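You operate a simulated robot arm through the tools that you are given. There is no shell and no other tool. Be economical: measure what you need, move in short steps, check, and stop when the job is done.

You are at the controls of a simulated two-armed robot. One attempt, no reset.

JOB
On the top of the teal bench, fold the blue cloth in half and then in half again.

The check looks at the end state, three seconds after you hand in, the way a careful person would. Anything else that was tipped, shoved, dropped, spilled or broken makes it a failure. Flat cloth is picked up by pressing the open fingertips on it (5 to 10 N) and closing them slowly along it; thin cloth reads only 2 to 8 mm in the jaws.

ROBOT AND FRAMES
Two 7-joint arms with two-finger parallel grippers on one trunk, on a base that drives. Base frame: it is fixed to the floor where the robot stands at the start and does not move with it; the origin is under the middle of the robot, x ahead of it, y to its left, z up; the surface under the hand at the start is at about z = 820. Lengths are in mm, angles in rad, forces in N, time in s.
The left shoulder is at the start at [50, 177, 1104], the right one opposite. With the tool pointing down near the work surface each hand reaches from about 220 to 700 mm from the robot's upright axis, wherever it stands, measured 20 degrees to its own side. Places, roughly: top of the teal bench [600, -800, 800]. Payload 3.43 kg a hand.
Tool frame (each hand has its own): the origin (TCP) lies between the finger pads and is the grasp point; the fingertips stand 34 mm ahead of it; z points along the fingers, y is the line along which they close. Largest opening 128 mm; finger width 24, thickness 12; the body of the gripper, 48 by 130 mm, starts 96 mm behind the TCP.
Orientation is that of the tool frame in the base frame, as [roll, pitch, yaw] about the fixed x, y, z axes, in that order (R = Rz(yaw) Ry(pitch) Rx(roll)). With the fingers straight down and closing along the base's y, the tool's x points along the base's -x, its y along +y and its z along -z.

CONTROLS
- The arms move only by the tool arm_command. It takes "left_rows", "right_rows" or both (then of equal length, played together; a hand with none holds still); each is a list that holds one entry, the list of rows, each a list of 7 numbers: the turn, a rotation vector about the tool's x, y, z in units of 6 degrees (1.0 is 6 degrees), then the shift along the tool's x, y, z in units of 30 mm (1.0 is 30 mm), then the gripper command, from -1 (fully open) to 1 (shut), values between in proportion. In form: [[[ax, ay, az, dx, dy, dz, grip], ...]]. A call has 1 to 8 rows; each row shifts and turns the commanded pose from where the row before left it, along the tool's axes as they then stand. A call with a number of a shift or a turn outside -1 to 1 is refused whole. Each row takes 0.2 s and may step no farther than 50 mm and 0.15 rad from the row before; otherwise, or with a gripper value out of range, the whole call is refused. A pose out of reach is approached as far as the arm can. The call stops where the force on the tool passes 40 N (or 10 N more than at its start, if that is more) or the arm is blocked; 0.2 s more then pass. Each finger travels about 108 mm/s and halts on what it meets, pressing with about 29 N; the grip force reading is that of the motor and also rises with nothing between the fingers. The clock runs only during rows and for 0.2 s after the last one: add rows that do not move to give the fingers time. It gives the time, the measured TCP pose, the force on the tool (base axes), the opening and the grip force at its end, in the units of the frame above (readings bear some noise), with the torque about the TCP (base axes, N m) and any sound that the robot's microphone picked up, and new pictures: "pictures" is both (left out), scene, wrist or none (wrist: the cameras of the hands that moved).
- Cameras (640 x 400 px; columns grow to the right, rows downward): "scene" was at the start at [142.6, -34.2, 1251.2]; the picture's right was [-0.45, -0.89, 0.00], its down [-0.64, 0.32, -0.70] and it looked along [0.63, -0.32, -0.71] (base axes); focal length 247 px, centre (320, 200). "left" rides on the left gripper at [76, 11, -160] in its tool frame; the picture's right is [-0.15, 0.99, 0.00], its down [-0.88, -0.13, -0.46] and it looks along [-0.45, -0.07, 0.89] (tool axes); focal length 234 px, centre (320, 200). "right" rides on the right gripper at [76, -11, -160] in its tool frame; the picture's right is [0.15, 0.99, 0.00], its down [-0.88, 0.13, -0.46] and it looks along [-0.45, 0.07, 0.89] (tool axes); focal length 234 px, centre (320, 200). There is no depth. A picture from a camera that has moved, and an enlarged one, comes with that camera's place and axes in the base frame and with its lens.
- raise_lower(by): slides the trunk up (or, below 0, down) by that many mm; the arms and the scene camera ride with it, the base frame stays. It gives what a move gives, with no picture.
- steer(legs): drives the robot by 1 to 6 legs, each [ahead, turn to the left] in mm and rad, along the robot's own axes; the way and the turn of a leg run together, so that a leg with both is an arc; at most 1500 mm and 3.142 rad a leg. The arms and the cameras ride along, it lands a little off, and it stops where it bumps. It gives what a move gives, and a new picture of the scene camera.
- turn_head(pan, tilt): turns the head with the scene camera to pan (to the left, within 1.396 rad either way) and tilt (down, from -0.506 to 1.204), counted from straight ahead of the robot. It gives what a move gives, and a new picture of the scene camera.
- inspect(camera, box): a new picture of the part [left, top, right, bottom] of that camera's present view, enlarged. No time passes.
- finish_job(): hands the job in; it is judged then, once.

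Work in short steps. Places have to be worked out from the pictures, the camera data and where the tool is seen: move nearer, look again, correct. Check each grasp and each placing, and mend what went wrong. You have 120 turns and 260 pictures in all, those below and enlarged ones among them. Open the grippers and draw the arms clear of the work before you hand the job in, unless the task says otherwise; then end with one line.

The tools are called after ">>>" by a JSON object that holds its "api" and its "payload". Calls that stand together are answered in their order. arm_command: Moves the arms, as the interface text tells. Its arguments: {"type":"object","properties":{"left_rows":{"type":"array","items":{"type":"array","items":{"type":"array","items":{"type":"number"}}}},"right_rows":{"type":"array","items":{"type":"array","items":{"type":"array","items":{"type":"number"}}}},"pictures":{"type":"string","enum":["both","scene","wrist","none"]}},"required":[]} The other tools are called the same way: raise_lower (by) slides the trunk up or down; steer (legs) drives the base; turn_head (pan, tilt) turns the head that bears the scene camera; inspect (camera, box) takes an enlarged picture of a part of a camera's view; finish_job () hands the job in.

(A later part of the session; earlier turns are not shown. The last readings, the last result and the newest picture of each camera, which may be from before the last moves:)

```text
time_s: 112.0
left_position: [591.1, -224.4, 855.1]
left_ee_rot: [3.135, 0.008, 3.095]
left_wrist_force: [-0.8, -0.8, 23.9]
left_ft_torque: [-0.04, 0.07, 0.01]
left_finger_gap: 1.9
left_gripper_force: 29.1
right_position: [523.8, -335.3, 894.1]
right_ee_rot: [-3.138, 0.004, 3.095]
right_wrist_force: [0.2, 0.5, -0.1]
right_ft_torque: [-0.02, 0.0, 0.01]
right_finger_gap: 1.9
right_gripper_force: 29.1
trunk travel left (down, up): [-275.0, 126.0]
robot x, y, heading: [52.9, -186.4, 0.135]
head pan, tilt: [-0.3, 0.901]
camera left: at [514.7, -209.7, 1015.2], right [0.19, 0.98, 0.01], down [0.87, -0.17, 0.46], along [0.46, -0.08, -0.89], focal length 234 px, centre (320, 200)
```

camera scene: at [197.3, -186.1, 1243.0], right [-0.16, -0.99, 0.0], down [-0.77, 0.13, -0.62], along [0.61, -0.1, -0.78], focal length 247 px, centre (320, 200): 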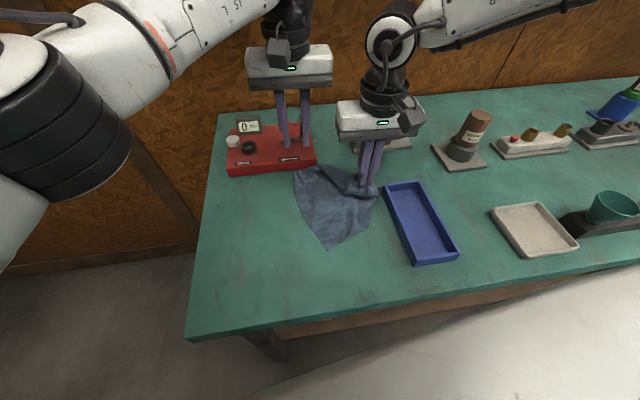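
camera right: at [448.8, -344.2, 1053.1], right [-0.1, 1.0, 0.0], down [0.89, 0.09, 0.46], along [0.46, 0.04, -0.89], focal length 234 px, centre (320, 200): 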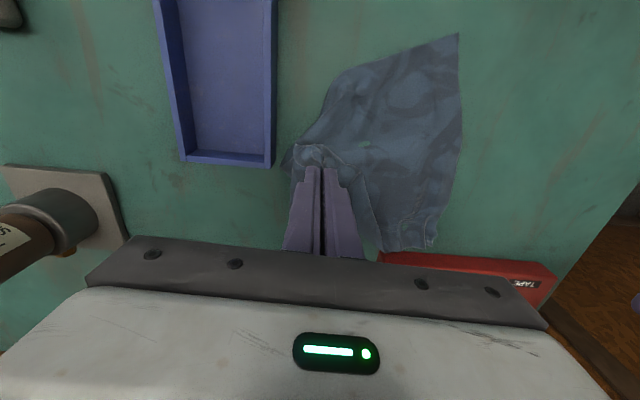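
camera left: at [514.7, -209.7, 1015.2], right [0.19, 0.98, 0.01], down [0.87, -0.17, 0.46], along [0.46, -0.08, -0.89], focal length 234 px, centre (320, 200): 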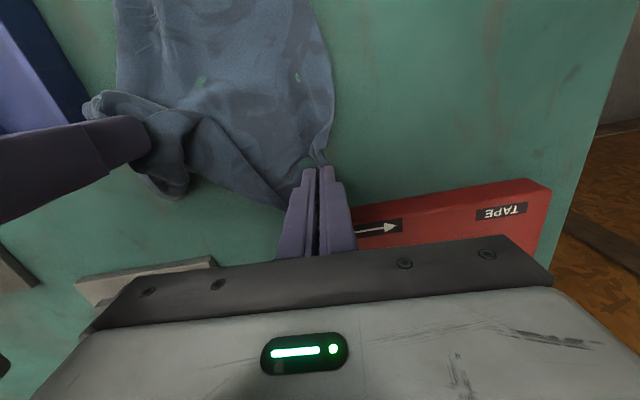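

Both corners are held (1.9 mm each). Lift both, spreading them apart and moving away from the scale.

>>> {"api": "arm_command", "payload": {"left_rows": [[[0, 0, 0, 0.1, 0, -0.8, 1], [0, 0, 0, 0.3, 0.2, -0.8, 1], [0, 0, 0, 0.4, 0.5, -0.8, 1], [0, 0, 0, 0.5, 0.6, -0.8, 1], [0, 0, 0, 0.5, 0.6, -0.8, 1], [0, 0, 0, 0.6, 0.6, -0.8, 1], [0, 0, 0, 0.6, 0.6, -0.8, 1], [0, 0, 0, 0.6, 0.5, -0.8, 1]]], "right_rows": [[[0, 0, 0, 0.1, 0, -0.6, 1], [0, 0, 0, 0.2, 0, -0.7, 1], [0, 0, 0, 0.2, 0, -0.7, 1], [0, 0, 0, 0.2, 0, -0.7, 1], [0, 0, 0, 0.2, 0, -0.7, 1], [0, 0, 0, 0.3, 0, -0.7, 1], [0, 0, 0, 0.3, 0.1, -0.7, 1], [0, 0, 0, 0.3, 0.1, -0.7, 1]]], "pictures": "none"}}

>>> {"api": "arm_command", "payload": {"left_rows": [[[0, 0, 0, 0.4, 0.1, -0.6, 1], [0, 0, 0, 0.4, 0.1, -0.6, 1], [0, 0, 0, 0.4, 0, 0, 1], [0, 0, 0, 0, 0, 0, 1], [0, 0, 0, 0, 0, 0, 1]]], "right_rows": [[[0, 0, 0, 0.4, 0.1, -0.6, 1], [0, 0, 0, 0.4, 0, -0.6, 1], [0, 0, 0, 0.4, 0, 0, 1], [0, 0, 0, 0, 0, 0, 1], [0, 0, 0, 0, 0, 0, 1]]]}}

```text
time_s: 113.8
left_position: [489.4, -113.2, 1046.2]
left_ee_rot: [3.137, 0.006, 3.093]
left_wrist_force: [0.4, -5.2, 0.6]
left_ft_torque: [-0.19, 0.0, 0.01]
left_finger_gap: 2.0
left_gripper_force: 29.1
right_position: [471.1, -327.7, 1057.5]
right_ee_rot: [-3.141, 0.003, 3.093]
right_wrist_force: [1.3, 5.8, -0.3]
right_ft_torque: [0.18, -0.02, 0.05]
right_finger_gap: 2.1
right_gripper_force: 28.5
trunk travel left (down, up): [-275.0, 126.0]
robot x, y, heading: [55.7, -185.1, 0.136]
head pan, tilt: [-0.3, 0.901]
```

```text
time_s: 115.0
left_position: [452.6, -105.8, 1082.1]
left_ee_rot: [3.137, 0.005, 3.094]
left_wrist_force: [0.1, -11.0, 0.6]
left_ft_torque: [-0.31, -0.03, -0.03]
left_finger_gap: 2.2
left_gripper_force: 29.1
right_position: [437.0, -324.3, 1093.2]
right_ee_rot: [-3.14, 0.002, 3.095]
right_wrist_force: [-0.5, 10.2, -0.5]
right_ft_torque: [0.34, 0.01, 0.13]
right_finger_gap: 2.2
right_gripper_force: 28.6
trunk travel left (down, up): [-275.0, 126.0]
robot x, y, heading: [50.3, -187.2, 0.134]
head pan, tilt: [-0.3, 0.901]
camera scene: at [197.4, -185.6, 1243.0], right [-0.16, -0.99, 0.0], down [-0.77, 0.13, -0.62], along [0.61, -0.1, -0.78], focal length 247 px, centre (320, 200)
camera right: at [360.2, -332.4, 1254.1], right [-0.1, 1.0, 0.0], down [0.88, 0.09, 0.46], along [0.46, 0.04, -0.89], focal length 234 px, centre (320, 200)
camera left: at [376.1, -91.0, 1242.3], right [0.19, 0.98, 0.01], down [0.87, -0.17, 0.46], along [0.45, -0.08, -0.89], focal length 234 px, centre (320, 200)
```

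scene: 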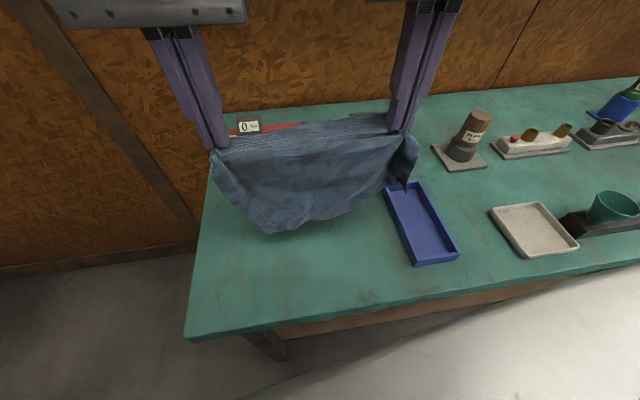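
right: 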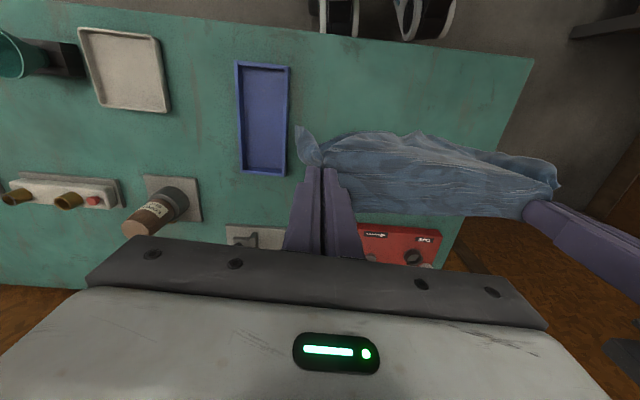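
left: 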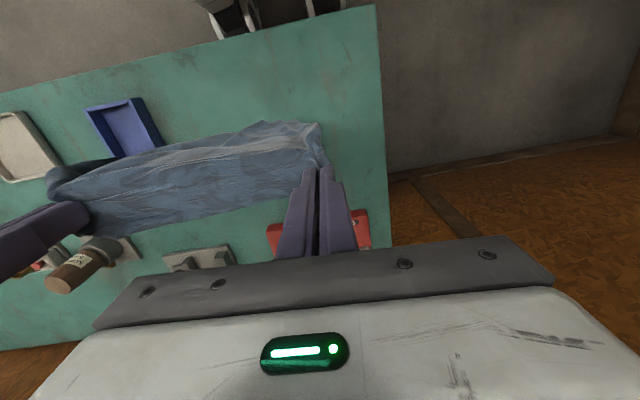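

Now a clean taut hang by two near-corner points. Ease tension, move back to x≈365 and lower to touch, then lay out toward +x as before.

>>> {"api": "arm_command", "payload": {"left_rows": [[[0, 0, 0, 0.47, -0.08, 0.1, 1], [0, 0, 0, 0.47, -0.05, 0.1, 1], [0, 0, 0, 0.47, 0, 0.15, 1], [0, 0, 0, 0.47, 0, 0.15, 1], [0, 0, 0, 0.47, 0, 0.2, 1], [0, 0, 0, 0.45, 0, 0.2, 1], [0, 0, 0, 0, 0, 0, 1]]], "right_rows": [[[0, 0, 0, 0.44, 0.08, 0.2, 1], [0, 0, 0, 0.44, 0.05, 0.2, 1], [0, 0, 0, 0.44, 0, 0.2, 1], [0, 0, 0, 0.44, 0, 0.2, 1], [0, 0, 0, 0.44, 0, 0.2, 1], [0, 0, 0, 0.43, 0, 0.25, 1], [0, 0, 0, 0, 0, 0, 1]]], "pictures": "none"}}

>>> {"api": "arm_command", "payload": {"left_rows": [[[0, 0, 0, -0.5, 0, 0.6, 1], [0, 0, 0, -0.7, 0, 0.65, 1], [0, 0, 0, -0.8, 0, 0.65, 1], [0, 0, 0, -0.8, 0, 0.7, 1], [0, 0, 0, -0.8, 0, 0.7, 1], [0, 0, 0, -0.8, 0, 0.7, 1], [0, 0, 0, -0.8, 0, 0.7, 1], [0, 0, 0, -0.8, 0, 0.7, 1]]], "right_rows": [[[0, 0, 0, -0.5, 0, 0.6, 1], [0, 0, 0, -0.7, 0, 0.65, 1], [0, 0, 0, -0.8, 0, 0.65, 1], [0, 0, 0, -0.8, 0, 0.7, 1], [0, 0, 0, -0.8, 0, 0.7, 1], [0, 0, 0, -0.8, 0, 0.7, 1], [0, 0, 0, -0.8, 0, 0.7, 1], [0, 0, 0, -0.8, 0, 0.7, 1]]]}}

```text
time_s: 116.6
left_position: [369.8, -106.5, 1054.1]
left_ee_rot: [3.135, 0.006, 3.097]
left_wrist_force: [0.3, -1.3, 0.0]
left_ft_torque: [-0.03, -0.02, 0.0]
left_finger_gap: 1.9
left_gripper_force: 29.6
right_position: [357.7, -316.4, 1055.4]
right_ee_rot: [-3.139, 0.001, 3.094]
right_wrist_force: [0.5, 2.3, -0.3]
right_ft_torque: [0.07, -0.03, 0.04]
right_finger_gap: 2.0
right_gripper_force: 29.5
trunk travel left (down, up): [-275.0, 126.0]
robot x, y, heading: [54.9, -183.9, 0.135]
head pan, tilt: [-0.3, 0.901]
```

```text
time_s: 118.4
left_position: [552.2, -112.0, 893.0]
left_ee_rot: [3.137, 0.005, 3.093]
left_wrist_force: [-0.4, -4.4, -1.1]
left_ft_torque: [-0.16, 0.0, -0.02]
left_finger_gap: 2.0
left_gripper_force: 29.0
right_position: [538.6, -327.3, 894.2]
right_ee_rot: [-3.141, 0.002, 3.095]
right_wrist_force: [-1.0, 5.4, -0.1]
right_ft_torque: [0.16, -0.02, 0.06]
right_finger_gap: 2.4
right_gripper_force: 29.5
trunk travel left (down, up): [-275.0, 126.0]
robot x, y, heading: [50.6, -187.0, 0.137]
head pan, tilt: [-0.3, 0.901]
camera scene: at [198.1, -185.8, 1242.8], right [-0.16, -0.99, 0.0], down [-0.77, 0.13, -0.62], along [0.61, -0.1, -0.78], focal length 247 px, centre (320, 200)
camera right: at [461.8, -335.3, 1054.7], right [-0.1, 1.0, 0.0], down [0.89, 0.09, 0.46], along [0.45, 0.04, -0.89], focal length 234 px, centre (320, 200)
camera left: at [476.0, -97.8, 1053.6], right [0.19, 0.98, 0.01], down [0.87, -0.17, 0.46], along [0.45, -0.08, -0.89], focal length 234 px, centre (320, 200)
```

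scene: 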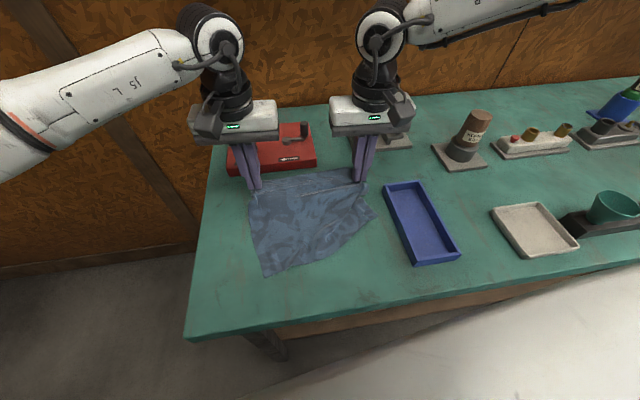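
right: 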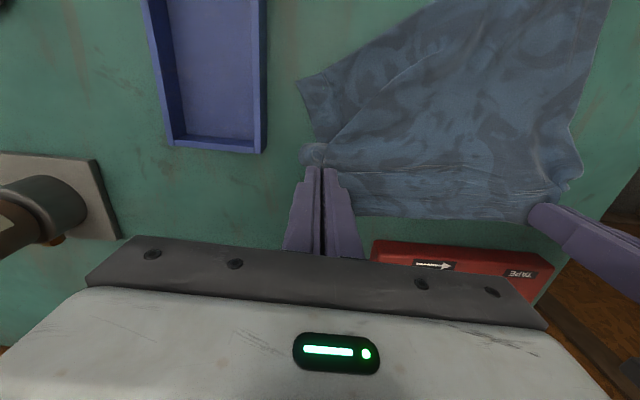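
left: 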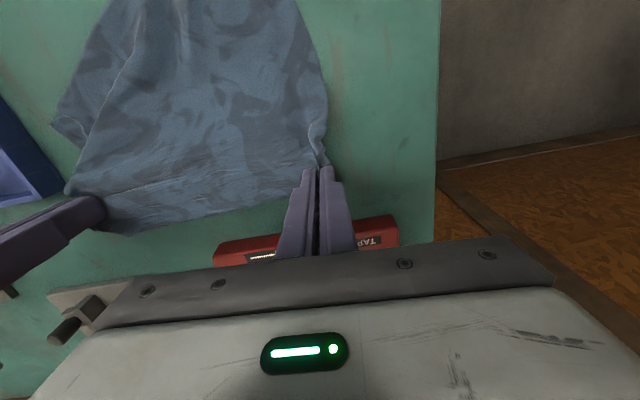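

The right hold is somewhat inside the sheet, with the far-right excess hanging on the +x side. Move up and +x, then lower with a slight −x motion so that flap lands outward.

>>> {"api": "arm_command", "payload": {"left_rows": [[[0, 0, 0, -0.4, 0, -0.6, 1], [0, 0, 0, -0.5, 0, -0.3, 1], [0, 0, 0, -0.2, 0, 0, 1], [0, 0, 0, 0, 0, 0.3, 1], [0, 0, 0, 0.15, 0, 0.6, 1], [0, 0, 0, 0.15, 0, 0.6, 1], [0, 0, 0, 0.1, 0, 0.5, 1]]], "right_rows": [[[0, 0, 0, -0.4, 0, -0.6, 1], [0, 0, 0, -0.5, 0, -0.3, 1], [0, 0, 0, -0.3, 0, 0, 1], [0, 0, 0, 0, 0, 0.3, 1], [0, 0, 0, 0.15, 0, 0.6, 1], [0, 0, 0, 0.15, 0, 0.6, 1], [0, 0, 0, 0.1, 0, 0.5, 1]]]}}

```text
time_s: 120.0
left_position: [571.5, -112.5, 859.8]
left_ee_rot: [3.135, 0.005, 3.097]
left_wrist_force: [-0.3, -4.8, -0.1]
left_ft_torque: [-0.13, 0.03, 0.01]
left_finger_gap: 2.1
left_gripper_force: 29.1
right_position: [560.9, -327.4, 860.8]
right_ee_rot: [-3.139, 0.002, 3.095]
right_wrist_force: [-0.1, 4.2, -0.5]
right_ft_torque: [0.15, -0.01, 0.07]
right_finger_gap: 2.2
right_gripper_force: 29.1
trunk travel left (down, up): [-275.0, 126.0]
robot x, y, heading: [56.8, -184.2, 0.132]
head pan, tilt: [-0.3, 0.901]
camera scene: at [197.5, -185.6, 1243.0], right [-0.16, -0.99, 0.0], down [-0.77, 0.13, -0.62], along [0.61, -0.1, -0.78], focal length 247 px, centre (320, 200)
camera right: at [484.1, -335.1, 1021.0], right [-0.1, 0.99, 0.0], down [0.89, 0.09, 0.46], along [0.45, 0.04, -0.89], focal length 234 px, centre (320, 200)
camera left: at [495.6, -98.5, 1020.0], right [0.19, 0.98, 0.01], down [0.87, -0.17, 0.46], along [0.45, -0.08, -0.89], focal length 234 px, centre (320, 200)
```

scene: 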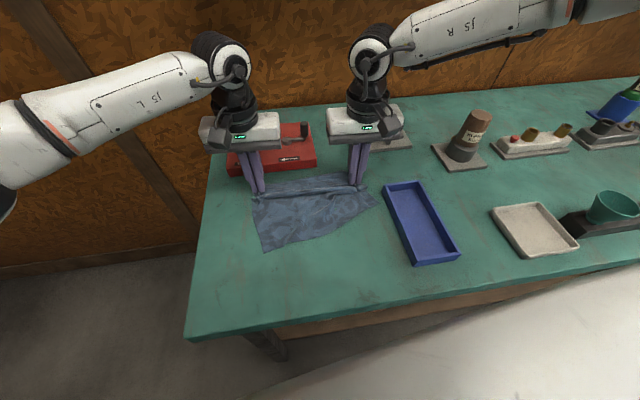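
right: 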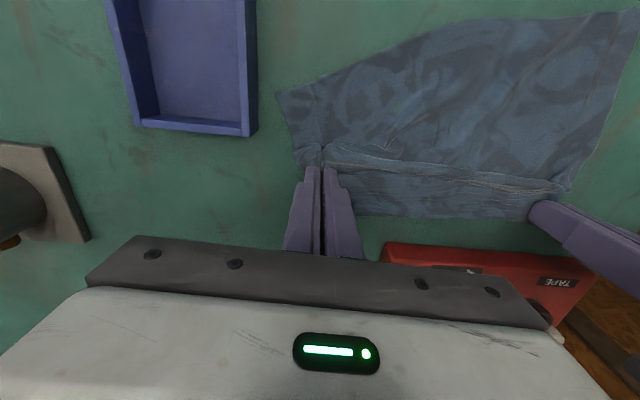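
left: 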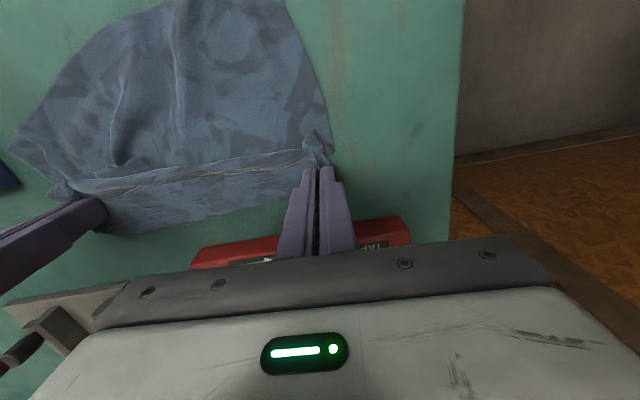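

That laid it out quite flat with the far flap outward. Release and lift away to look.

>>> {"api": "arm_command", "payload": {"left_rows": [[[0, 0, 0, 0, 0, 0.08, 0.95], [0, 0, 0, 0, 0, 0, 0.85], [0, 0, 0, 0, 0, 0, 0.7], [0, 0, 0, 0, 0, 0, 0.5], [0, 0, 0, 0, 0, -0.6, 0.4], [0, 0, 0, 0, 0, -0.9, 0.4], [0, 0, 0, 0, 0.3, -0.9, 0.4], [0, 0, 0, 0, 1, -0.5, 0.4]]], "right_rows": [[[0, 0, 0, 0, 0, 0.08, 0.95], [0, 0, 0, 0, 0, 0, 0.85], [0, 0, 0, 0, 0, 0, 0.7], [0, 0, 0, 0, 0, 0, 0.5], [0, 0, 0, 0, 0, -0.6, 0.4], [0, 0, 0, 0, 0, -0.9, 0.4], [0, 0, 0, 0, -0.3, -0.9, 0.4], [0, 0, 0, 0, -1, -0.5, 0.4]]], "pictures": "none"}}

>>> {"api": "arm_command", "payload": {"left_rows": [[[0, 0, 0, 0, 1, 0, 0.4], [0, 0, 0, 0, 1, 0, 0.4]]], "right_rows": [[[0, 0, 0, 0, -1, 0, 0.4], [0, 0, 0, 0, -0.5, 0, 0.4]]], "pictures": "none"}}

>>> {"api": "inspect", "payload": {"camera": "scene", "box": [230, 155, 406, 265]}}

>>> {"api": "inspect", "payload": {"camera": "right", "box": [240, 0, 640, 250]}}

```text
time_s: 121.8
left_position: [572.4, -74.2, 946.1]
left_ee_rot: [3.134, 0.004, 3.095]
left_wrist_force: [0.3, 0.0, -0.7]
left_ft_torque: [-0.02, -0.05, 0.0]
left_finger_gap: 38.3
left_gripper_force: 0.0
right_position: [559.0, -366.0, 947.2]
right_ee_rot: [-3.138, 0.002, 3.096]
right_wrist_force: [-0.6, 1.3, -0.4]
right_ft_torque: [-0.03, -0.02, 0.01]
right_finger_gap: 38.2
right_gripper_force: 0.0
trunk travel left (down, up): [-275.0, 126.0]
robot x, y, heading: [54.9, -184.6, 0.136]
head pan, tilt: [-0.3, 0.901]
```

```text
time_s: 122.4
left_position: [574.3, -15.6, 946.0]
left_ee_rot: [3.134, 0.005, 3.094]
left_wrist_force: [-0.2, -0.5, -1.0]
left_ft_torque: [0.01, -0.02, -0.03]
left_finger_gap: 38.4
left_gripper_force: 0.0
right_position: [555.5, -411.5, 945.0]
right_ee_rot: [-3.137, 0.001, 3.094]
right_wrist_force: [0.4, -0.7, 0.3]
right_ft_torque: [-0.01, 0.0, 0.02]
right_finger_gap: 38.3
right_gripper_force: 0.1
trunk travel left (down, up): [-275.0, 126.0]
robot x, y, heading: [51.9, -186.4, 0.132]
head pan, tilt: [-0.3, 0.901]
```

```text
3.64 times, centred on (318, 210) of scene
camera zoom: at [197.4, -185.4, 1243.0], right [-0.16, -0.99, 0.0], down [-0.77, 0.13, -0.62], along [0.61, -0.1, -0.78], focal length 897 px, centre (327, 164)
```

zoom: 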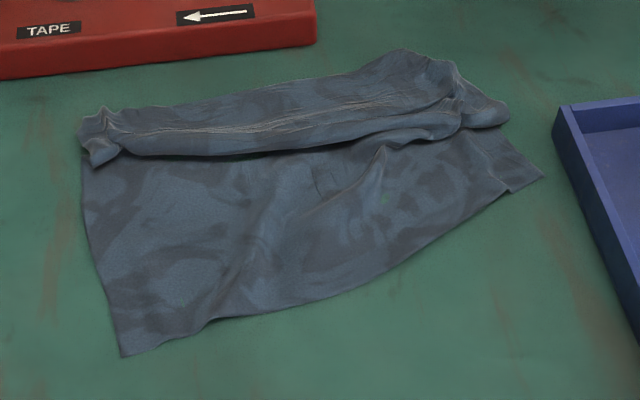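

```text
1.60 times, centred on (440, 125) of right
camera zoom: at [479.3, -418.5, 1106.2], right [-0.1, 1.0, 0.0], down [0.89, 0.09, 0.46], along [0.45, 0.04, -0.89], focal length 375 px, centre (128, 320)
```

zoom: 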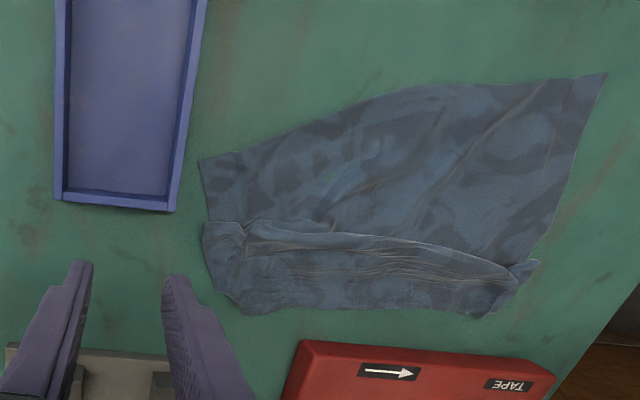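

The near edge is flat and both near corners are clean single layer: NL≈(420,−116), NR≈(498,−363). I'll grasp those two corners, hang the sheet (which clears the roll), and fold it as I lay it down. Move above them.

>>> {"api": "arm_command", "payload": {"left_rows": [[[0, 0, 0, 0.6, -0.61, 0, 0.64], [0, 0, 0, 0.6, -0.61, 0, 0.64], [0, 0, 0, 0.6, -0.61, 0, 0.64], [0, 0, 0, 0.6, -0.61, 0.2, 0.64], [0, 0, 0, 0.6, -0.61, 0.3, 0.64], [0, 0, 0, 0.6, -0.61, 0.5, 0.64], [0, 0, 0, 0.6, -0.61, 0.6, 0.64], [0, 0, 0, 0, 0, 0.9, 0.64]]], "right_rows": [[[0, 0, 0, 0.25, 0.34, 0, 0.64], [0, 0, 0, 0.25, 0.34, 0, 0.64], [0, 0, 0, 0.25, 0.34, 0, 0.64], [0, 0, 0, 0.25, 0.34, 0.2, 0.64], [0, 0, 0, 0.25, 0.34, 0.3, 0.64], [0, 0, 0, 0.25, 0.34, 0.5, 0.64], [0, 0, 0, 0.25, 0.34, 0.6, 0.64], [0, 0, 0, 0, 0, 0.9, 0.64]]], "pictures": "none"}}

>>> {"api": "inspect", "payload": {"camera": "left", "box": [200, 60, 440, 220]}}

>>> {"api": "inspect", "payload": {"camera": "right", "box": [200, 60, 440, 220]}}

```text
time_s: 124.2
left_position: [443.8, -135.0, 866.2]
left_ee_rot: [3.136, 0.006, 3.095]
left_wrist_force: [-0.1, -0.2, 0.1]
left_ft_torque: [-0.02, 0.01, 0.01]
left_finger_gap: 22.8
left_gripper_force: 0.2
right_position: [508.1, -334.5, 871.2]
right_ee_rot: [-3.138, 0.002, 3.093]
right_wrist_force: [0.8, 0.7, 0.1]
right_ft_torque: [0.0, 0.0, -0.01]
right_finger_gap: 22.8
right_gripper_force: 0.1
trunk travel left (down, up): [-275.0, 126.0]
robot x, y, heading: [52.6, -182.7, 0.139]
head pan, tilt: [-0.3, 0.901]
```

```text
2.50 times, centred on (320, 140) of left
camera zoom: at [367.2, -121.0, 1027.2], right [0.19, 0.98, 0.01], down [0.87, -0.17, 0.46], along [0.45, -0.08, -0.89], focal length 585 px, centre (320, 350)
```

zoom: 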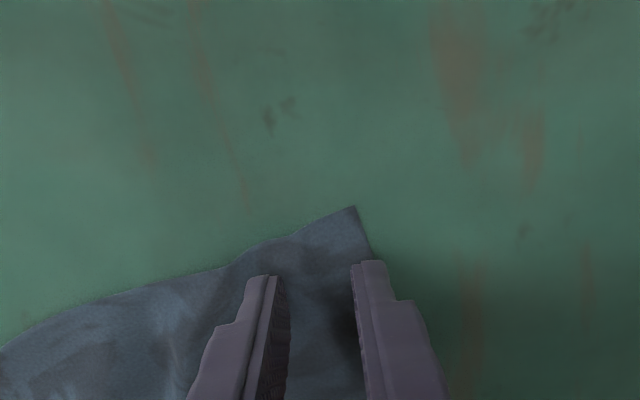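

```text
2.50 times, centred on (320, 140) of right
camera zoom: at [432.2, -342.6, 1031.5], right [-0.1, 1.0, 0.0], down [0.89, 0.09, 0.46], along [0.45, 0.04, -0.89], focal length 585 px, centre (320, 350)
```

zoom: 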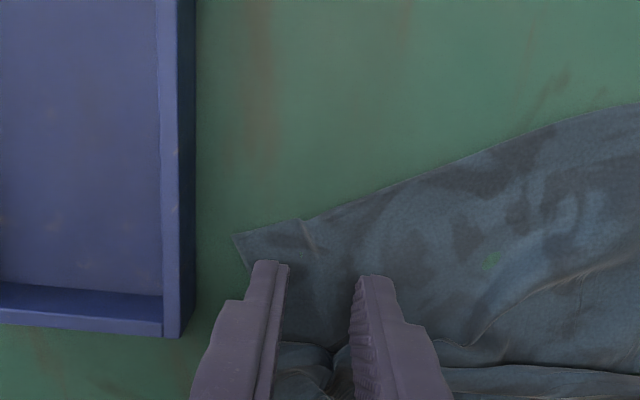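

Left shift 6 mm inward, right back 8 mm (away from the roll), then down to contact.

>>> {"api": "arm_command", "payload": {"left_rows": [[[0, 0, 0, 0, -0.2, 0, 0.64], [0, 0, 0, 0, 0, 0.2, 0.64], [0, 0, 0, 0, 0, 0.1, 0.64], [0, 0, 0, 0, 0, 0, 0.64]]], "right_rows": [[[0, 0, 0, 0.27, 0, 0, 0.64], [0, 0, 0, 0, 0, 0.3, 0.64], [0, 0, 0, 0, 0, 0.14, 0.64], [0, 0, 0, 0, 0, 0, 0.64]]], "pictures": "none"}}

```text
time_s: 125.2
left_position: [443.0, -142.4, 858.2]
left_ee_rot: [3.134, 0.005, 3.094]
left_wrist_force: [0.4, -0.1, -0.8]
left_ft_torque: [-0.03, 0.01, -0.01]
left_finger_gap: 22.8
left_gripper_force: 0.1
right_position: [500.1, -335.5, 858.7]
right_ee_rot: [-3.139, 0.001, 3.095]
right_wrist_force: [0.1, -0.4, 0.1]
right_ft_torque: [0.0, 0.0, 0.01]
right_finger_gap: 22.9
right_gripper_force: 0.2
trunk travel left (down, up): [-275.0, 126.0]
robot x, y, heading: [53.9, -186.2, 0.133]
head pan, tilt: [-0.3, 0.901]
```

>>> {"api": "arm_command", "payload": {"left_rows": [[[0, 0, 0, 0, 0, 0.07, 0.64], [0, 0, 0, 0, 0, 0.05, 0.64], [0, 0, 0, 0, 0, 0, 0.64]]], "right_rows": [[[0, 0, 0, 0, 0, 0.07, 0.64], [0, 0, 0, 0, 0, 0.06, 0.64], [0, 0, 0, 0, 0, 0, 0.64]]], "pictures": "none"}}

```text
time_s: 126.0
left_position: [443.2, -142.5, 855.2]
left_ee_rot: [3.135, 0.006, 3.093]
left_wrist_force: [0.6, 0.0, -0.3]
left_ft_torque: [0.05, -0.04, 0.0]
left_finger_gap: 22.9
left_gripper_force: 0.0
right_position: [500.9, -335.6, 855.6]
right_ee_rot: [-3.139, 0.003, 3.094]
right_wrist_force: [-0.7, -0.5, 10.6]
right_ft_torque: [-0.06, 0.04, 0.01]
right_finger_gap: 23.1
right_gripper_force: 0.0
trunk travel left (down, up): [-275.0, 126.0]
robot x, y, heading: [52.1, -182.7, 0.135]
head pan, tilt: [-0.3, 0.901]
```

Right at 10.6 N; left needs ~2 mm more. Then close both slowly.

>>> {"api": "arm_command", "payload": {"left_rows": [[[0, 0, 0, 0, 0, 0.05, 0.64], [0, 0, 0, 0, 0, 0.03, 0.64], [0, 0, 0, 0, 0, 0, 0.64]]], "pictures": "none"}}

```text
time_s: 126.8
left_position: [443.0, -143.1, 855.0]
left_ee_rot: [3.136, 0.007, 3.094]
left_wrist_force: [-0.2, 1.7, 15.4]
left_ft_torque: [-0.16, 0.18, -0.06]
left_finger_gap: 22.5
left_gripper_force: 0.1
right_position: [499.7, -335.7, 855.2]
right_ee_rot: [-3.141, 0.003, 3.096]
right_wrist_force: [1.9, 1.2, 10.0]
right_ft_torque: [-0.01, -0.02, 0.0]
right_finger_gap: 22.9
right_gripper_force: 0.0
trunk travel left (down, up): [-275.0, 126.0]
robot x, y, heading: [56.3, -183.8, 0.138]
head pan, tilt: [-0.3, 0.901]
```

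>>> {"api": "arm_command", "payload": {"left_rows": [[[0.04, 0, 0, 0, 0, 0, 0.66], [0, 0, 0, 0, 0, 0, 0.7], [0, 0, 0, 0, 0, 0, 0.74], [0, 0, 0, 0, 0, 0, 0.78], [0, 0, 0, 0, 0, 0, 0.82], [0, 0, 0, 0, 0, 0, 0.86], [0, 0, 0, 0, 0, 0, 0.88]]], "right_rows": [[[0, 0, 0, 0, 0, 0.02, 0.66], [0, 0, 0, 0, 0, 0, 0.7], [0, 0, 0, 0, 0, 0, 0.74], [0, 0, 0, 0, 0, 0, 0.78], [0, 0, 0, 0, 0, 0, 0.82], [0, 0, 0, 0, 0, 0, 0.86], [0, 0, 0, 0, 0, 0, 0.88]]], "pictures": "none"}}

>>> {"api": "inspect", "payload": {"camera": "left", "box": [220, 80, 420, 205]}}

>>> {"api": "inspect", "payload": {"camera": "right", "box": [220, 80, 420, 205]}}

```text
time_s: 128.4
left_position: [443.5, -143.3, 854.4]
left_ee_rot: [3.141, 0.009, 3.094]
left_wrist_force: [1.5, -3.3, 19.1]
left_ft_torque: [-0.11, 0.1, 0.06]
left_finger_gap: 8.5
left_gripper_force: 1.3
right_position: [499.7, -336.8, 854.6]
right_ee_rot: [-3.139, 0.004, 3.094]
right_wrist_force: [-0.6, 4.7, 24.1]
right_ft_torque: [0.09, 0.09, -0.05]
right_finger_gap: 8.0
right_gripper_force: 0.2
trunk travel left (down, up): [-275.0, 126.0]
robot x, y, heading: [53.0, -185.0, 0.132]
head pan, tilt: [-0.3, 0.901]
```

```text
3.20 times, centred on (320, 142) of left
camera zoom: at [365.0, -127.4, 1015.2], right [0.19, 0.98, 0.0], down [0.87, -0.17, 0.46], along [0.46, -0.09, -0.89], focal length 749 px, centre (320, 384)
```

zoom: 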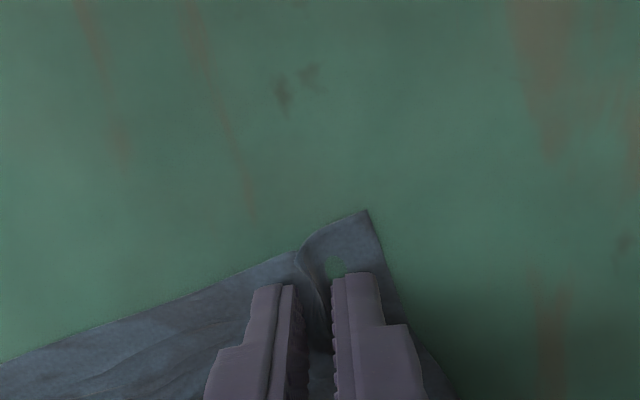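

```text
3.20 times, centred on (320, 142) of right
camera zoom: at [422.4, -344.0, 1015.2], right [-0.1, 1.0, 0.0], down [0.88, 0.09, 0.46], along [0.46, 0.04, -0.89], focal length 749 px, centre (320, 384)
```

zoom: 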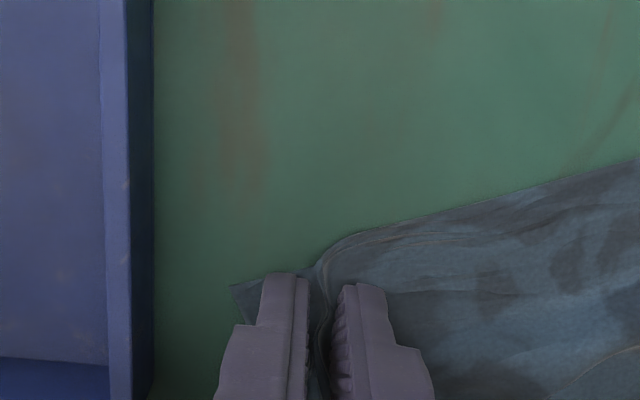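

Clean ridges in both. Close fully, then lift a bit.

>>> {"api": "arm_command", "payload": {"left_rows": [[[0, 0, 0, 0, 0, 0, 0.92], [0, 0, 0, 0, 0, -0.02, 0.96], [0, 0, 0, 0, 0, -0.02, 1], [0, 0, 0, 0, 0, 0, 1], [0, 0, 0, 0, 0, -0.8, 1], [0, 0, 0, 0, 0, -0.9, 1], [0, 0, 0, 0, 0, -0.9, 1], [0, 0, 0, 0, 0, -0.9, 1]]], "right_rows": [[[0, 0, 0, 0, 0, 0, 0.92], [0, 0, 0, 0, 0, -0.02, 0.96], [0, 0, 0, 0, 0, -0.02, 1], [0, 0, 0, 0, 0, 0, 1], [0, 0, 0, 0, 0, -0.8, 1], [0, 0, 0, 0, 0, -0.9, 1], [0, 0, 0, 0, 0, -0.9, 1], [0, 0, 0, 0, 0, -0.9, 1]]], "pictures": "scene"}}

```text
time_s: 130.2
left_position: [442.7, -143.4, 959.7]
left_ee_rot: [3.137, 0.005, 3.096]
left_wrist_force: [1.0, -2.3, -0.3]
left_ft_torque: [-0.11, -0.02, 0.05]
left_finger_gap: 1.9
left_gripper_force: 28.9
right_position: [500.3, -336.5, 960.4]
right_ee_rot: [-3.139, 0.0, 3.095]
right_wrist_force: [-1.4, 2.2, -0.5]
right_ft_torque: [0.08, 0.03, -0.02]
right_finger_gap: 1.7
right_gripper_force: 29.0
trunk travel left (down, up): [-275.0, 126.0]
robot x, y, heading: [56.0, -186.7, 0.139]
head pan, tilt: [-0.3, 0.901]
camera scene: at [197.1, -185.7, 1242.9], right [-0.16, -0.99, 0.0], down [-0.77, 0.13, -0.62], along [0.61, -0.1, -0.78], focal length 247 px, centre (320, 200)
```

scene: 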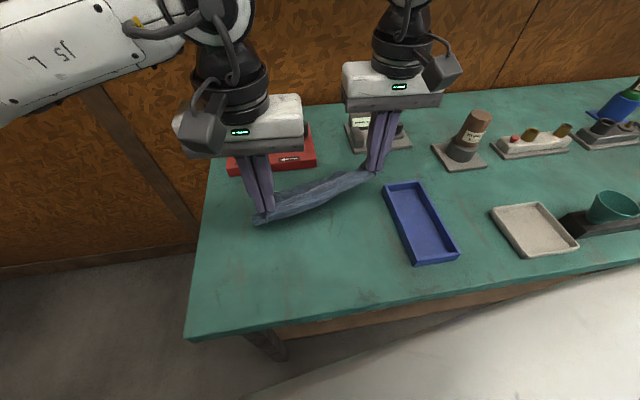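

Both hold (1.9, 1.7 mm). Raise to hang free, squaring the line along y and spreading to ~215 mm.

>>> {"api": "arm_command", "payload": {"left_rows": [[[0, 0, 0, 0.06, 0.115, -0.63, 1], [0, 0, 0, 0.06, 0.115, -0.63, 1], [0, 0, 0, 0.06, 0.115, -0.63, 1], [0, 0, 0, 0.06, 0.115, -0.63, 1], [0, 0, 0, 0.06, 0.115, -0.63, 1], [0, 0, 0, 0.06, 0.115, -0.63, 1], [0, 0, 0, 0.06, 0.115, -0.63, 1], [0, 0, 0, 0.06, 0.115, -0.63, 1]]], "right_rows": [[[0, 0, 0, 0.333, 0, -0.63, 1], [0, 0, 0, 0.333, 0, -0.63, 1], [0, 0, 0, 0.333, 0, -0.63, 1], [0, 0, 0, 0.333, 0, -0.63, 1], [0, 0, 0, 0.333, 0, -0.63, 1], [0, 0, 0, 0.333, 0, -0.63, 1], [0, 0, 0, 0.333, 0, -0.63, 1], [0, 0, 0, 0.333, 0, -0.63, 1]]], "pictures": "both"}}

```text
time_s: 132.0
left_position: [429.5, -116.2, 1110.9]
left_ee_rot: [-3.136, 0.008, 3.092]
left_wrist_force: [-0.7, -21.9, -0.2]
left_ft_torque: [-0.73, 0.01, 0.12]
left_finger_gap: 3.4
left_gripper_force: 29.1
right_position: [420.8, -328.5, 1113.5]
right_ee_rot: [3.136, 0.005, 3.094]
right_wrist_force: [0.3, 20.5, 0.7]
right_ft_torque: [0.72, -0.04, -0.16]
right_finger_gap: 2.0
right_gripper_force: 28.8
trunk travel left (down, up): [-275.0, 126.0]
robot x, y, heading: [51.1, -184.0, 0.139]
head pan, tilt: [-0.3, 0.901]
camera scene: at [197.0, -185.6, 1243.0], right [-0.16, -0.99, 0.0], down [-0.77, 0.13, -0.62], along [0.61, -0.1, -0.78], focal length 247 px, centre (320, 200)
camera right: at [342.4, -338.7, 1272.9], right [-0.1, 0.99, 0.0], down [0.88, 0.09, 0.46], along [0.46, 0.05, -0.89], focal length 234 px, centre (320, 200)
camera left: at [351.2, -100.3, 1271.4], right [0.19, 0.98, 0.0], down [0.87, -0.17, 0.46], along [0.45, -0.09, -0.89], focal length 234 px, centre (320, 200)
```

scene: 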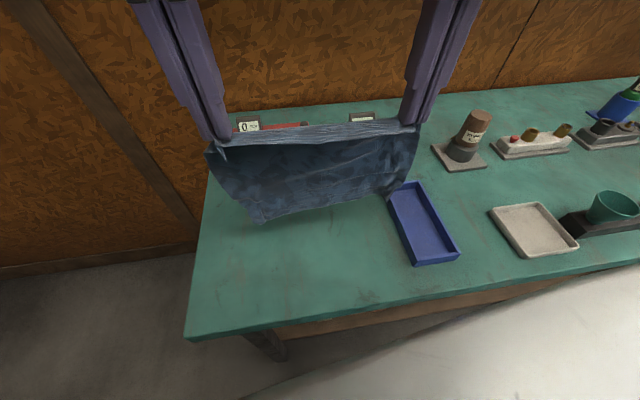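
right: 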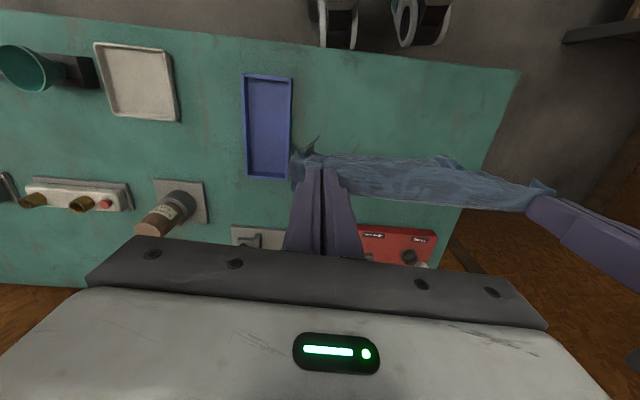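
left: 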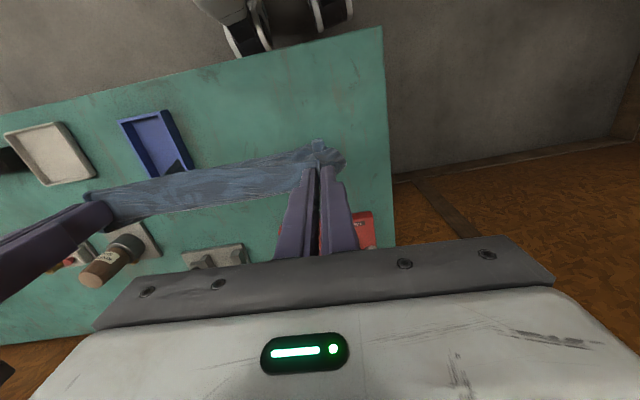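

A perfect hang; it is over-tight (21 N), so ease ~8 mm. Then lower so the free edge touches at x≈390 and lay half of it going +x and down at 45°.

>>> {"api": "arm_command", "payload": {"left_rows": [[[0, 0, 0, 0.24, -0.1, 0.33, 1], [0, 0, 0, 0.24, -0.06, 0.33, 1], [0, 0, 0, 0.24, 0, 0.33, 1], [0, 0, 0, 0.24, 0, 0.33, 1], [0, 0, 0, 0.24, 0, 0.33, 1], [0, 0, 0, 0, 0, 0, 1], [0, 0, 0, 0, 0, 0, 1]]], "right_rows": [[[0, 0, 0, 0.25, 0.1, 0.34, 1], [0, 0, 0, 0.25, 0.06, 0.34, 1], [0, 0, 0, 0.25, 0, 0.34, 1], [0, 0, 0, 0.25, 0, 0.34, 1], [0, 0, 0, 0.25, 0, 0.34, 1], [0, 0, 0, 0, 0, 0, 1], [0, 0, 0, 0, 0, 0, 1]]], "pictures": "none"}}

>>> {"api": "arm_command", "payload": {"left_rows": [[[0, 0, 0, -0.47, 0, 0.47, 1], [0, 0, 0, -0.47, 0, 0.47, 1], [0, 0, 0, -0.47, 0, 0.47, 1], [0, 0, 0, -0.47, 0, 0.47, 1], [0, 0, 0, -0.47, 0, 0.47, 1], [0, 0, 0, -0.47, 0, 0.47, 1], [0, 0, 0, -0.47, 0, 0.47, 1], [0, 0, 0, -0.47, 0, 0.4, 1]]], "right_rows": [[[0, 0, 0, -0.47, 0, 0.47, 1], [0, 0, 0, -0.47, 0, 0.47, 1], [0, 0, 0, -0.47, 0, 0.47, 1], [0, 0, 0, -0.47, 0, 0.47, 1], [0, 0, 0, -0.47, 0, 0.47, 1], [0, 0, 0, -0.47, 0, 0.47, 1], [0, 0, 0, -0.47, 0, 0.47, 1], [0, 0, 0, -0.47, 0, 0.4, 1]]], "pictures": "both"}}

```text
time_s: 133.6
left_position: [392.5, -117.7, 1061.3]
left_ee_rot: [3.139, 0.005, 3.093]
left_wrist_force: [-0.4, -9.9, -0.4]
left_ft_torque: [-0.39, 0.03, 0.08]
left_finger_gap: 2.1
left_gripper_force: 29.0
right_position: [383.5, -325.4, 1059.6]
right_ee_rot: [-3.139, 0.002, 3.096]
right_wrist_force: [-0.5, 11.1, 0.5]
right_ft_torque: [0.34, -0.01, -0.09]
right_finger_gap: 1.8
right_gripper_force: 28.9
trunk travel left (down, up): [-275.0, 126.0]
robot x, y, heading: [47.6, -183.6, 0.132]
head pan, tilt: [-0.3, 0.901]
```

```text
time_s: 135.4
left_position: [506.0, -122.5, 950.4]
left_ee_rot: [3.14, 0.007, 3.097]
left_wrist_force: [0.2, -11.7, -0.7]
left_ft_torque: [-0.44, 0.0, 0.12]
left_finger_gap: 2.1
left_gripper_force: 29.2
right_position: [496.4, -330.7, 948.9]
right_ee_rot: [-3.139, 0.002, 3.094]
right_wrist_force: [1.0, 10.6, -0.7]
right_ft_torque: [0.41, -0.01, -0.09]
right_finger_gap: 1.9
right_gripper_force: 29.0
trunk travel left (down, up): [-275.0, 126.0]
robot x, y, heading: [54.0, -186.3, 0.136]
head pan, tilt: [-0.3, 0.901]
camera scene: at [197.8, -185.7, 1242.9], right [-0.16, -0.99, 0.0], down [-0.77, 0.13, -0.62], along [0.61, -0.1, -0.78], focal length 247 px, centre (320, 200)
camera right: at [419.9, -339.3, 1109.0], right [-0.1, 0.99, 0.0], down [0.89, 0.09, 0.46], along [0.45, 0.04, -0.89], focal length 234 px, centre (320, 200)
camera left: at [428.9, -108.4, 1111.0], right [0.19, 0.98, 0.0], down [0.87, -0.17, 0.46], along [0.45, -0.09, -0.89], focal length 234 px, centre (320, 200)
```

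scene: 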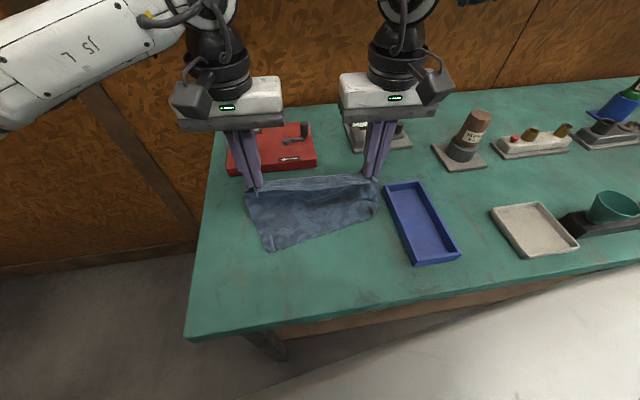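
right: 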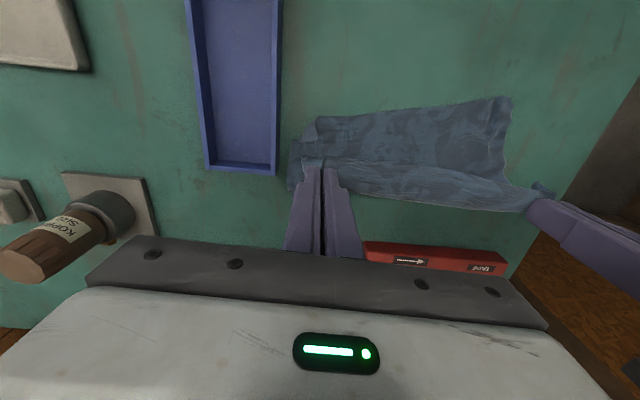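
left: 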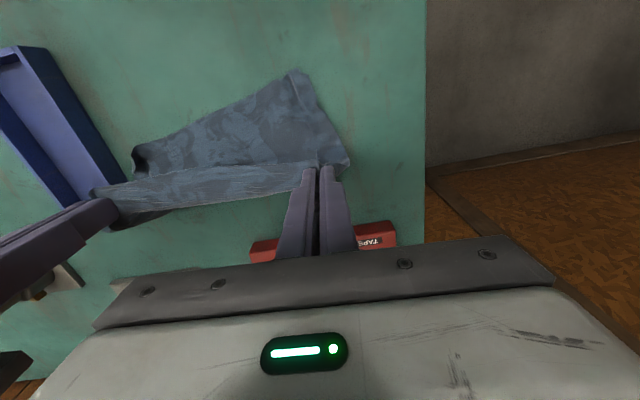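

The lower edge landed slanted (left x≈420, right x≈470). Lift back up and inspect the hang before laying again.

>>> {"api": "arm_command", "payload": {"left_rows": [[[0, 0, 0, 0.3, 0, -0.8, 1], [0, 0, 0, 0.4, 0, -0.8, 1], [0, 0, 0, 0.5, 0, -0.8, 1], [0, 0, 0, 0.5, 0, -0.8, 1], [0, 0, 0, 0.5, 0, -0.8, 1], [0, 0, 0, 0.5, 0, -0.8, 1], [0, 0, 0, 0, 0, 0, 1], [0, 0, 0, 0, 0, 0, 1]]], "right_rows": [[[0, 0, 0, 0.3, 0, -0.8, 1], [0, 0, 0, 0.4, 0, -0.8, 1], [0, 0, 0, 0.5, 0, -0.8, 1], [0, 0, 0, 0.5, 0, -0.8, 1], [0, 0, 0, 0.5, 0, -0.8, 1], [0, 0, 0, 0.5, 0, -0.8, 1], [0, 0, 0, 0, 0, 0, 1], [0, 0, 0, 0, 0, 0, 1]]], "pictures": "none"}}

>>> {"api": "inspect", "payload": {"camera": "scene", "box": [190, 110, 446, 270]}}

```text
time_s: 137.2
left_position: [424.6, -118.1, 1093.9]
left_ee_rot: [3.141, 0.006, 3.095]
left_wrist_force: [-0.7, -11.4, 0.5]
left_ft_torque: [-0.36, 0.01, 0.07]
left_finger_gap: 1.9
left_gripper_force: 29.0
right_position: [412.9, -326.2, 1091.6]
right_ee_rot: [-3.14, 0.001, 3.094]
right_wrist_force: [0.9, 10.8, 0.1]
right_ft_torque: [0.39, -0.04, -0.07]
right_finger_gap: 1.9
right_gripper_force: 28.4
trunk travel left (down, up): [-275.0, 126.0]
robot x, y, heading: [50.7, -185.0, 0.136]
head pan, tilt: [-0.3, 0.901]
```

```text
2.50 times, centred on (318, 190) of scene
camera zoom: at [197.3, -185.6, 1243.0], right [-0.16, -0.99, 0.0], down [-0.77, 0.13, -0.62], along [0.61, -0.1, -0.78], focal length 617 px, centre (325, 225)
```

zoom: 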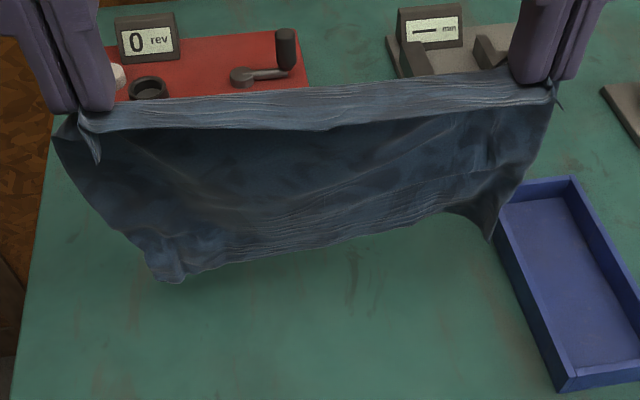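

The hang is fine apart from old creases. Rather than fold in the air, lay the sheet fully flat first: touch down at x≈570, then draw the hands −x and down so it pulls out flat.

>>> {"api": "arm_command", "payload": {"left_rows": [[[0, 0, 0, -0.81, 0.04, 0, 1], [0, 0, 0, -0.81, 0.04, 0, 1], [0, 0, 0, -0.81, 0.04, 0, 1], [0, 0, 0, -0.81, 0.04, 0, 1], [0, 0, 0, -0.81, 0.04, 0, 1], [0, 0, 0, -0.81, 0.04, 0.4, 1], [0, 0, 0, 0, 0, 0.4, 1], [0, 0, 0, 0, 0, 0.4, 1]]], "right_rows": [[[0, 0, 0, -0.81, 0.04, 0, 1], [0, 0, 0, -0.81, 0.04, 0, 1], [0, 0, 0, -0.81, 0.04, 0, 1], [0, 0, 0, -0.81, 0.04, 0, 1], [0, 0, 0, -0.81, 0.04, 0, 1], [0, 0, 0, -0.81, 0.04, 0.4, 1], [0, 0, 0, 0, 0, 0.4, 1], [0, 0, 0, 0, 0, 0.4, 1]]], "pictures": "scene"}}

```text
time_s: 139.0
left_position: [570.9, -118.6, 1059.4]
left_ee_rot: [3.14, 0.005, 3.095]
left_wrist_force: [-1.1, -10.6, -0.1]
left_ft_torque: [-0.42, 0.03, 0.07]
left_finger_gap: 1.7
left_gripper_force: 29.0
right_position: [560.7, -326.0, 1056.5]
right_ee_rot: [3.141, 0.002, 3.093]
right_wrist_force: [0.4, 10.2, -0.6]
right_ft_torque: [0.4, 0.0, -0.11]
right_finger_gap: 1.9
right_gripper_force: 28.8
trunk travel left (down, up): [-275.0, 126.0]
robot x, y, heading: [51.7, -182.6, 0.135]
head pan, tilt: [-0.3, 0.901]
camera scene: at [197.7, -185.6, 1242.9], right [-0.16, -0.99, 0.0], down [-0.77, 0.13, -0.62], along [0.61, -0.1, -0.78], focal length 247 px, centre (320, 200)
```

scene: 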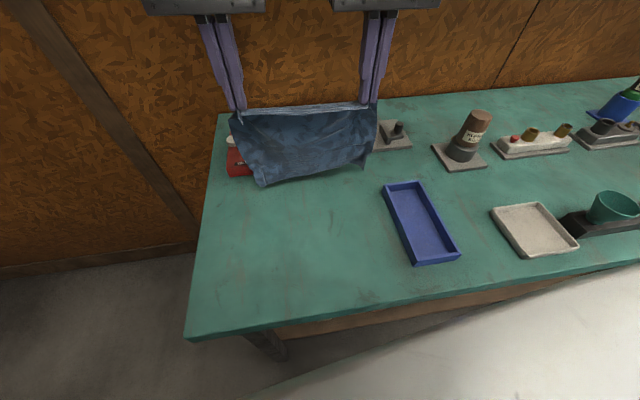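

Now draw −x and down at 45° to lay the sheet.

>>> {"api": "arm_command", "payload": {"left_rows": [[[0, 0, 0, 0.5, -0.03, 0.9, 1], [0, 0, 0, 0.8, -0.03, 0.85, 1], [0, 0, 0, 0.85, 0, 0.85, 1], [0, 0, 0, 0.85, 0, 0.8, 1], [0, 0, 0, 0.9, 0, 0.8, 1], [0, 0, 0, 0.9, 0, 0.8, 1], [0, 0, 0, 0.9, 0, 0.8, 1], [0, 0, 0, 0.9, 0, 0.6, 1]]], "right_rows": [[[0, 0, 0, 0.5, 0.03, 0.85, 1], [0, 0, 0, 0.8, 0.03, 0.8, 1], [0, 0, 0, 0.85, 0, 0.85, 1], [0, 0, 0, 0.85, 0, 0.8, 1], [0, 0, 0, 0.9, 0, 0.8, 1], [0, 0, 0, 0.9, 0, 0.8, 1], [0, 0, 0, 0.9, 0, 0.8, 1], [0, 0, 0, 0.9, 0, 0.6, 1]]], "pictures": "scene"}}

```text
time_s: 140.8
left_position: [374.9, -109.6, 866.1]
left_ee_rot: [3.141, 0.006, 3.096]
left_wrist_force: [-0.4, -4.6, 0.8]
left_ft_torque: [-0.19, -0.02, 0.03]
left_finger_gap: 1.6
left_gripper_force: 29.5
right_position: [365.6, -314.0, 868.0]
right_ee_rot: [-3.137, 0.002, 3.095]
right_wrist_force: [0.2, 4.9, 0.3]
right_ft_torque: [0.16, -0.03, -0.02]
right_finger_gap: 1.7
right_gripper_force: 29.0
trunk travel left (down, up): [-275.0, 126.0]
robot x, y, heading: [52.6, -184.1, 0.136]
head pan, tilt: [-0.3, 0.901]
camera scene: at [197.3, -185.6, 1243.0], right [-0.16, -0.99, 0.0], down [-0.77, 0.13, -0.62], along [0.61, -0.1, -0.78], focal length 247 px, centre (320, 200)
```

scene: 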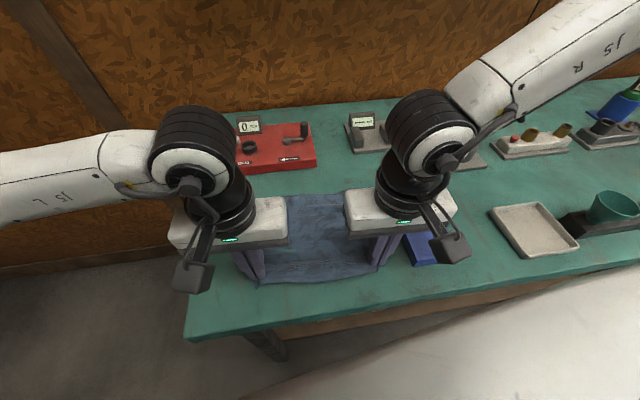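

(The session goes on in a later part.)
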